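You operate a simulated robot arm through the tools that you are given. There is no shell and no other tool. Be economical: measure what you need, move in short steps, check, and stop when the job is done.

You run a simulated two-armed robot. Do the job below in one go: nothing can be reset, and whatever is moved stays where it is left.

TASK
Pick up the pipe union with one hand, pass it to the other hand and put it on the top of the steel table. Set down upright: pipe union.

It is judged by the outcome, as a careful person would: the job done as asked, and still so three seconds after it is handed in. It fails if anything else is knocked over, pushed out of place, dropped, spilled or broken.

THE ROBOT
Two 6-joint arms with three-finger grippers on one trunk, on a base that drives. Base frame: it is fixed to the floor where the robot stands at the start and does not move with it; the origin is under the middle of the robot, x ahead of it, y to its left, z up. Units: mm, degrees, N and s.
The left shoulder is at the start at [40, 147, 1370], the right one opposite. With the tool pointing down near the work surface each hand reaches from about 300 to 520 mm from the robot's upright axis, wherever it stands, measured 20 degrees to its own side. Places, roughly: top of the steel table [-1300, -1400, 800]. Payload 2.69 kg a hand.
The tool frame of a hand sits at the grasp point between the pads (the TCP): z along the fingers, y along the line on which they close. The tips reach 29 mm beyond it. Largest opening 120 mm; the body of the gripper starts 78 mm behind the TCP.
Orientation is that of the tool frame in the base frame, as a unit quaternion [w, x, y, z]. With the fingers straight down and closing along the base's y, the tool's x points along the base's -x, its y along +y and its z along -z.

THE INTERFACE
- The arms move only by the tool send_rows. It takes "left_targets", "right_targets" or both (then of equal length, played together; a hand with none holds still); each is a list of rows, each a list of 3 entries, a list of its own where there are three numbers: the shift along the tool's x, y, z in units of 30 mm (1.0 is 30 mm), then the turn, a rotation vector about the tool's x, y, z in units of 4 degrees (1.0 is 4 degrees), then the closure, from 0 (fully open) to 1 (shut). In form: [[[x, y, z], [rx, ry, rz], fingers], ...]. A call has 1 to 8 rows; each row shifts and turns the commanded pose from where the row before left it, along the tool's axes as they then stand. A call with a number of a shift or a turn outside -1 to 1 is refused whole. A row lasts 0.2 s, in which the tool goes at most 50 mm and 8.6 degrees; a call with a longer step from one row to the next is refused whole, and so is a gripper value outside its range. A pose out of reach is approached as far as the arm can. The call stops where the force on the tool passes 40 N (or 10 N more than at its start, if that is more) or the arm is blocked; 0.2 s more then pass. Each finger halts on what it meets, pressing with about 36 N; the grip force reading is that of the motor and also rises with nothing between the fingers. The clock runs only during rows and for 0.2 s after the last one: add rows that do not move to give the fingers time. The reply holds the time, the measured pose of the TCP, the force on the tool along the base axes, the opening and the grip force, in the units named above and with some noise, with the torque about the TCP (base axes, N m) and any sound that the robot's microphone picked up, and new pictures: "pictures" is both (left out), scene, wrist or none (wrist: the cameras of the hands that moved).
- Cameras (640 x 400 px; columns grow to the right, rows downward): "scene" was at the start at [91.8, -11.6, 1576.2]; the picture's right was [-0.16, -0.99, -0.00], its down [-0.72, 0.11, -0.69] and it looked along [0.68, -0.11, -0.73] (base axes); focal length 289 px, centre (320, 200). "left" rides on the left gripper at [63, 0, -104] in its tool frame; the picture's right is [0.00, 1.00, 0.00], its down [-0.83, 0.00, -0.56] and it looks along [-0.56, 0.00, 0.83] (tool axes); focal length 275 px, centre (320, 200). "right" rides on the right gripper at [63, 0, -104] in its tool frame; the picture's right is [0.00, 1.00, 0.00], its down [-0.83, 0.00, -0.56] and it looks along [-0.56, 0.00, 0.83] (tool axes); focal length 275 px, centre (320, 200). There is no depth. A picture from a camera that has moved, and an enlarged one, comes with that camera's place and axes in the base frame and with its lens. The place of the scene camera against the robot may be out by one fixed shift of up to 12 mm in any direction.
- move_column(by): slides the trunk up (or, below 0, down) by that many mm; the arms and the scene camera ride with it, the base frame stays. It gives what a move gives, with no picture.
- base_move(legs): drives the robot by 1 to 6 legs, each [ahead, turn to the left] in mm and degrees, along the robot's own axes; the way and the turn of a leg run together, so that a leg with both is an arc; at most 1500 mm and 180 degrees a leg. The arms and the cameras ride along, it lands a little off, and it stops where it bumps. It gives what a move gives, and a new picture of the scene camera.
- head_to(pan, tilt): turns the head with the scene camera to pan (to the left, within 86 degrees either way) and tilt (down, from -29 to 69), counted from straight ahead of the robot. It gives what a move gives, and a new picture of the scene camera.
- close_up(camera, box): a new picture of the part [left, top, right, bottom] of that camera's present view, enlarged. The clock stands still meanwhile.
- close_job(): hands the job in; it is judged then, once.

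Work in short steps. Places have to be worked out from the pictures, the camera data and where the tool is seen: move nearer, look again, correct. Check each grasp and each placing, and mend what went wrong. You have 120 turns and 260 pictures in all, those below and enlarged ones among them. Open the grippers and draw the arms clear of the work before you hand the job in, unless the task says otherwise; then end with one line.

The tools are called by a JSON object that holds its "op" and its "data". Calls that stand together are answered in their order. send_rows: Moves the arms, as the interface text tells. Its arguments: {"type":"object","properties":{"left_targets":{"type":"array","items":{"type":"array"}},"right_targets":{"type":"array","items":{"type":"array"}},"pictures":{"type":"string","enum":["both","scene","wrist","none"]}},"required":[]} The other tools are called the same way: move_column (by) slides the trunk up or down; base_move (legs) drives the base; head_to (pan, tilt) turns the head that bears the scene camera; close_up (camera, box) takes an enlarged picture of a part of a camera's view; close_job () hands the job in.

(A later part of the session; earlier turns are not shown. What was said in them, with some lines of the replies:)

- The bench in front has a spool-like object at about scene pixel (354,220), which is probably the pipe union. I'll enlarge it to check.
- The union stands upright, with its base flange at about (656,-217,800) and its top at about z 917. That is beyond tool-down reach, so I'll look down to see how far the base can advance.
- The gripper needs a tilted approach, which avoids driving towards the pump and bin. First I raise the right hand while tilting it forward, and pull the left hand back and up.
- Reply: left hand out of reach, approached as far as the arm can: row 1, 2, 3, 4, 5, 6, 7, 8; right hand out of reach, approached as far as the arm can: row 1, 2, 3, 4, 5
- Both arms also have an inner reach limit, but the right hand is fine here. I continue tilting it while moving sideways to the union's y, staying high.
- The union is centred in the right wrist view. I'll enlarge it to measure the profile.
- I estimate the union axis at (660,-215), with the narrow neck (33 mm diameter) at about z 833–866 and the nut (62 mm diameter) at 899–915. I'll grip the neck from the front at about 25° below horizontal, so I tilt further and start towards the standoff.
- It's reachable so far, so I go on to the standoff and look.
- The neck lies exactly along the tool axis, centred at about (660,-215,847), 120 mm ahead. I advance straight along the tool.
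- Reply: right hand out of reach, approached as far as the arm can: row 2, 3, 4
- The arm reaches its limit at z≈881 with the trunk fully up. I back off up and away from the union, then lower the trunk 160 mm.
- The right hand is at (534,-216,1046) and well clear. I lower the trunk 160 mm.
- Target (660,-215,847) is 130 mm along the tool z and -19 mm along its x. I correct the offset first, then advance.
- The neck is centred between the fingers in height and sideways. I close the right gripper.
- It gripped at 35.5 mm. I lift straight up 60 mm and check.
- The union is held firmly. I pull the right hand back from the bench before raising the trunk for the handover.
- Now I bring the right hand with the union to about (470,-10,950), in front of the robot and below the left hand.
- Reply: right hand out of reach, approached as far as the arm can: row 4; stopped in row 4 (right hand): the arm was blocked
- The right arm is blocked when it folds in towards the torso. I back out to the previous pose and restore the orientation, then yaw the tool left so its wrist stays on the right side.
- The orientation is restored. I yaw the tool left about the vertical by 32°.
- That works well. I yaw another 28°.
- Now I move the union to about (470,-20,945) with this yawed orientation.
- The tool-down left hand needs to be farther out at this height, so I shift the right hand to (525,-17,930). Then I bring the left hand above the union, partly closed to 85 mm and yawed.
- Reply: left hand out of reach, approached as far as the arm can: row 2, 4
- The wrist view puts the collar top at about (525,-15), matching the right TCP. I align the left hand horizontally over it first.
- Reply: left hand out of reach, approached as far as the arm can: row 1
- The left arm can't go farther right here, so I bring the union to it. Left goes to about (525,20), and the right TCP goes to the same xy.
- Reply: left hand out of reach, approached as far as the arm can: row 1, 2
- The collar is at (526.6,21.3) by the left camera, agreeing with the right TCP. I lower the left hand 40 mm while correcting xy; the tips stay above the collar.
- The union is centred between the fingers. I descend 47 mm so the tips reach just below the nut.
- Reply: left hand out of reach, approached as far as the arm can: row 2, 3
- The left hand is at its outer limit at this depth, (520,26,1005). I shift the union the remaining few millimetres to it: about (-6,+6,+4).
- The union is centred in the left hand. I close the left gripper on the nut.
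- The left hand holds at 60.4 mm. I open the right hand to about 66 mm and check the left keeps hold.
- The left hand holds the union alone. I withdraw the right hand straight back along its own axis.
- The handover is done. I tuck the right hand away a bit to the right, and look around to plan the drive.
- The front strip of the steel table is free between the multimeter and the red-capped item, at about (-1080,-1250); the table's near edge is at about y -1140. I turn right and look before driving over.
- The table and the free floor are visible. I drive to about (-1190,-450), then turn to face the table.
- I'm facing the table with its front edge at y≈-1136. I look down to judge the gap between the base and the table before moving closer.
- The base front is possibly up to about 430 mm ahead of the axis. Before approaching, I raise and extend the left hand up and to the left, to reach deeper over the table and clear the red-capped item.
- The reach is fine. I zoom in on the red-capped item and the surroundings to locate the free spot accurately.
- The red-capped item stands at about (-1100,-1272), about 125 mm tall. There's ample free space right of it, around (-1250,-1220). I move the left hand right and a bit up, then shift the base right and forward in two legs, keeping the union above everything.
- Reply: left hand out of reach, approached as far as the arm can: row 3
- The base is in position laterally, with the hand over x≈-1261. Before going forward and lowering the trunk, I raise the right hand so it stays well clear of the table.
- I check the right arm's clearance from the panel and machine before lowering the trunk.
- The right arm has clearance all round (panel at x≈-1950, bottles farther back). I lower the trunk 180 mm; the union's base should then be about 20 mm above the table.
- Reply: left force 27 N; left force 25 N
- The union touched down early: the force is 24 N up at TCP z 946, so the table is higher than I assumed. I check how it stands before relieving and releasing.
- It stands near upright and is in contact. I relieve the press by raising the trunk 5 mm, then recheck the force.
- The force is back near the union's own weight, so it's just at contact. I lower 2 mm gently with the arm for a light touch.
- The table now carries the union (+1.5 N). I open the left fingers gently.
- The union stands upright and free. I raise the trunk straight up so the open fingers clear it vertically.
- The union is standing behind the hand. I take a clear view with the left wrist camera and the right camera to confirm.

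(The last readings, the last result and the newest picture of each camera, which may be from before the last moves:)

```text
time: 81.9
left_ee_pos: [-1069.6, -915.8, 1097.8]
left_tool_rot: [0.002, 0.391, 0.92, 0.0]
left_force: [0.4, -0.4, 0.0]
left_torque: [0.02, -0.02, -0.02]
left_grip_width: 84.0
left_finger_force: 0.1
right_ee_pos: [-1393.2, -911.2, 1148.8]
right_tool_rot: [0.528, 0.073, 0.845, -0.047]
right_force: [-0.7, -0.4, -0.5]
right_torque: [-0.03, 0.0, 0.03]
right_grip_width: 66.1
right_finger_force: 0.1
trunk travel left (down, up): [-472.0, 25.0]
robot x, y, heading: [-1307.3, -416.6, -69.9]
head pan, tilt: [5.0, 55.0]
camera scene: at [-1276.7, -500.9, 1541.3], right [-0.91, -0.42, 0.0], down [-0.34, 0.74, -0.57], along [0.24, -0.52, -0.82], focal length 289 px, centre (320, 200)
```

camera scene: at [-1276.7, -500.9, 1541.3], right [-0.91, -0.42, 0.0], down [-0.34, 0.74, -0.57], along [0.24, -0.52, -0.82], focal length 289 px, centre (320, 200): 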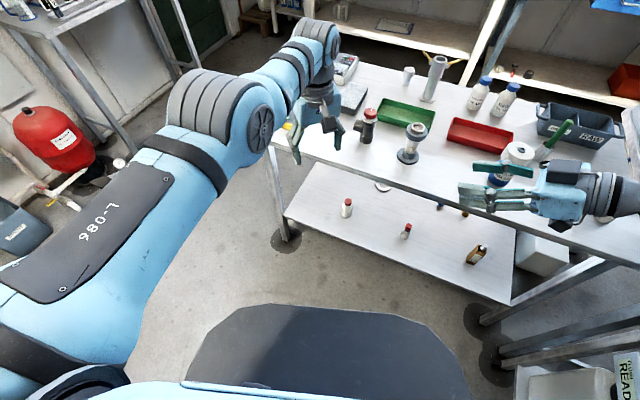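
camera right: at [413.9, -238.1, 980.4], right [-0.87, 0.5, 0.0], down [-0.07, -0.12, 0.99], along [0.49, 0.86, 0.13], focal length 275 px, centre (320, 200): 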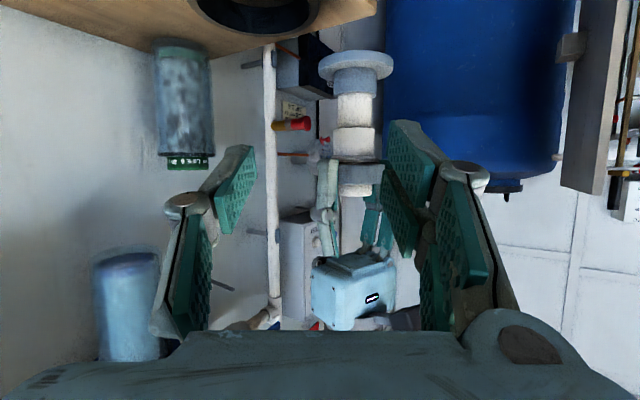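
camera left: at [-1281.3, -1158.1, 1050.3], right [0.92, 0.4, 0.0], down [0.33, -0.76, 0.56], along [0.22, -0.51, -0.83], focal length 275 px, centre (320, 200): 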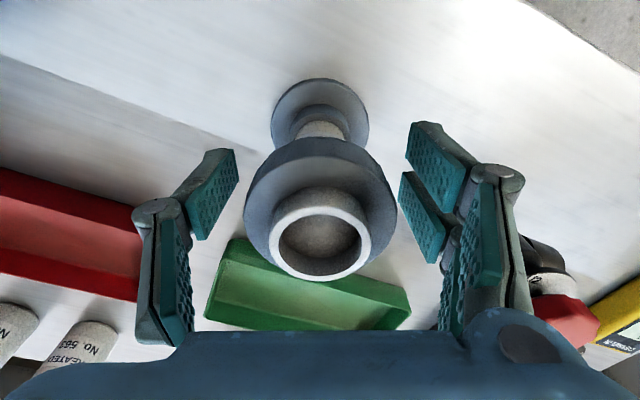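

The union stands upright on the steel table with nothing else disturbed. I open both grippers fully and hand in.

{"op": "send_rows", "data": {"left_targets": [[[0, 0, 0], [0, 0, 0], 0], [[0, 0, 0], [0, 0, 0], 0]], "right_targets": [[[0, 0, 0], [0, 0, 0], 0], [[0, 0, 0], [0, 0, 0], 0]], "pictures": "none"}}

{"op": "close_job", "data": {}}

```text
time: 82.5
left_ee_pos: [-1067.9, -916.3, 1098.5]
left_tool_rot: [0.001, 0.392, 0.92, -0.001]
left_force: [-0.3, 0.0, -0.1]
left_torque: [0.02, -0.03, -0.01]
left_grip_width: 119.9
left_finger_force: 0.0
right_ee_pos: [-1391.5, -911.9, 1150.2]
right_tool_rot: [0.528, 0.072, 0.845, -0.046]
right_force: [0.2, -0.4, 0.1]
right_torque: [0.01, -0.01, -0.01]
right_grip_width: 119.9
right_finger_force: 0.1
trunk travel left (down, up): [-472.0, 25.0]
robot x, y, heading: [-1306.5, -414.3, -70.2]
head pan, tilt: [5.0, 55.0]
```

```text
The job is handed in.
```

I picked up the pipe union with the right hand, passed it to the left hand and set it upright on the steel table; both grippers are open and clear, and nothing else was disturbed.
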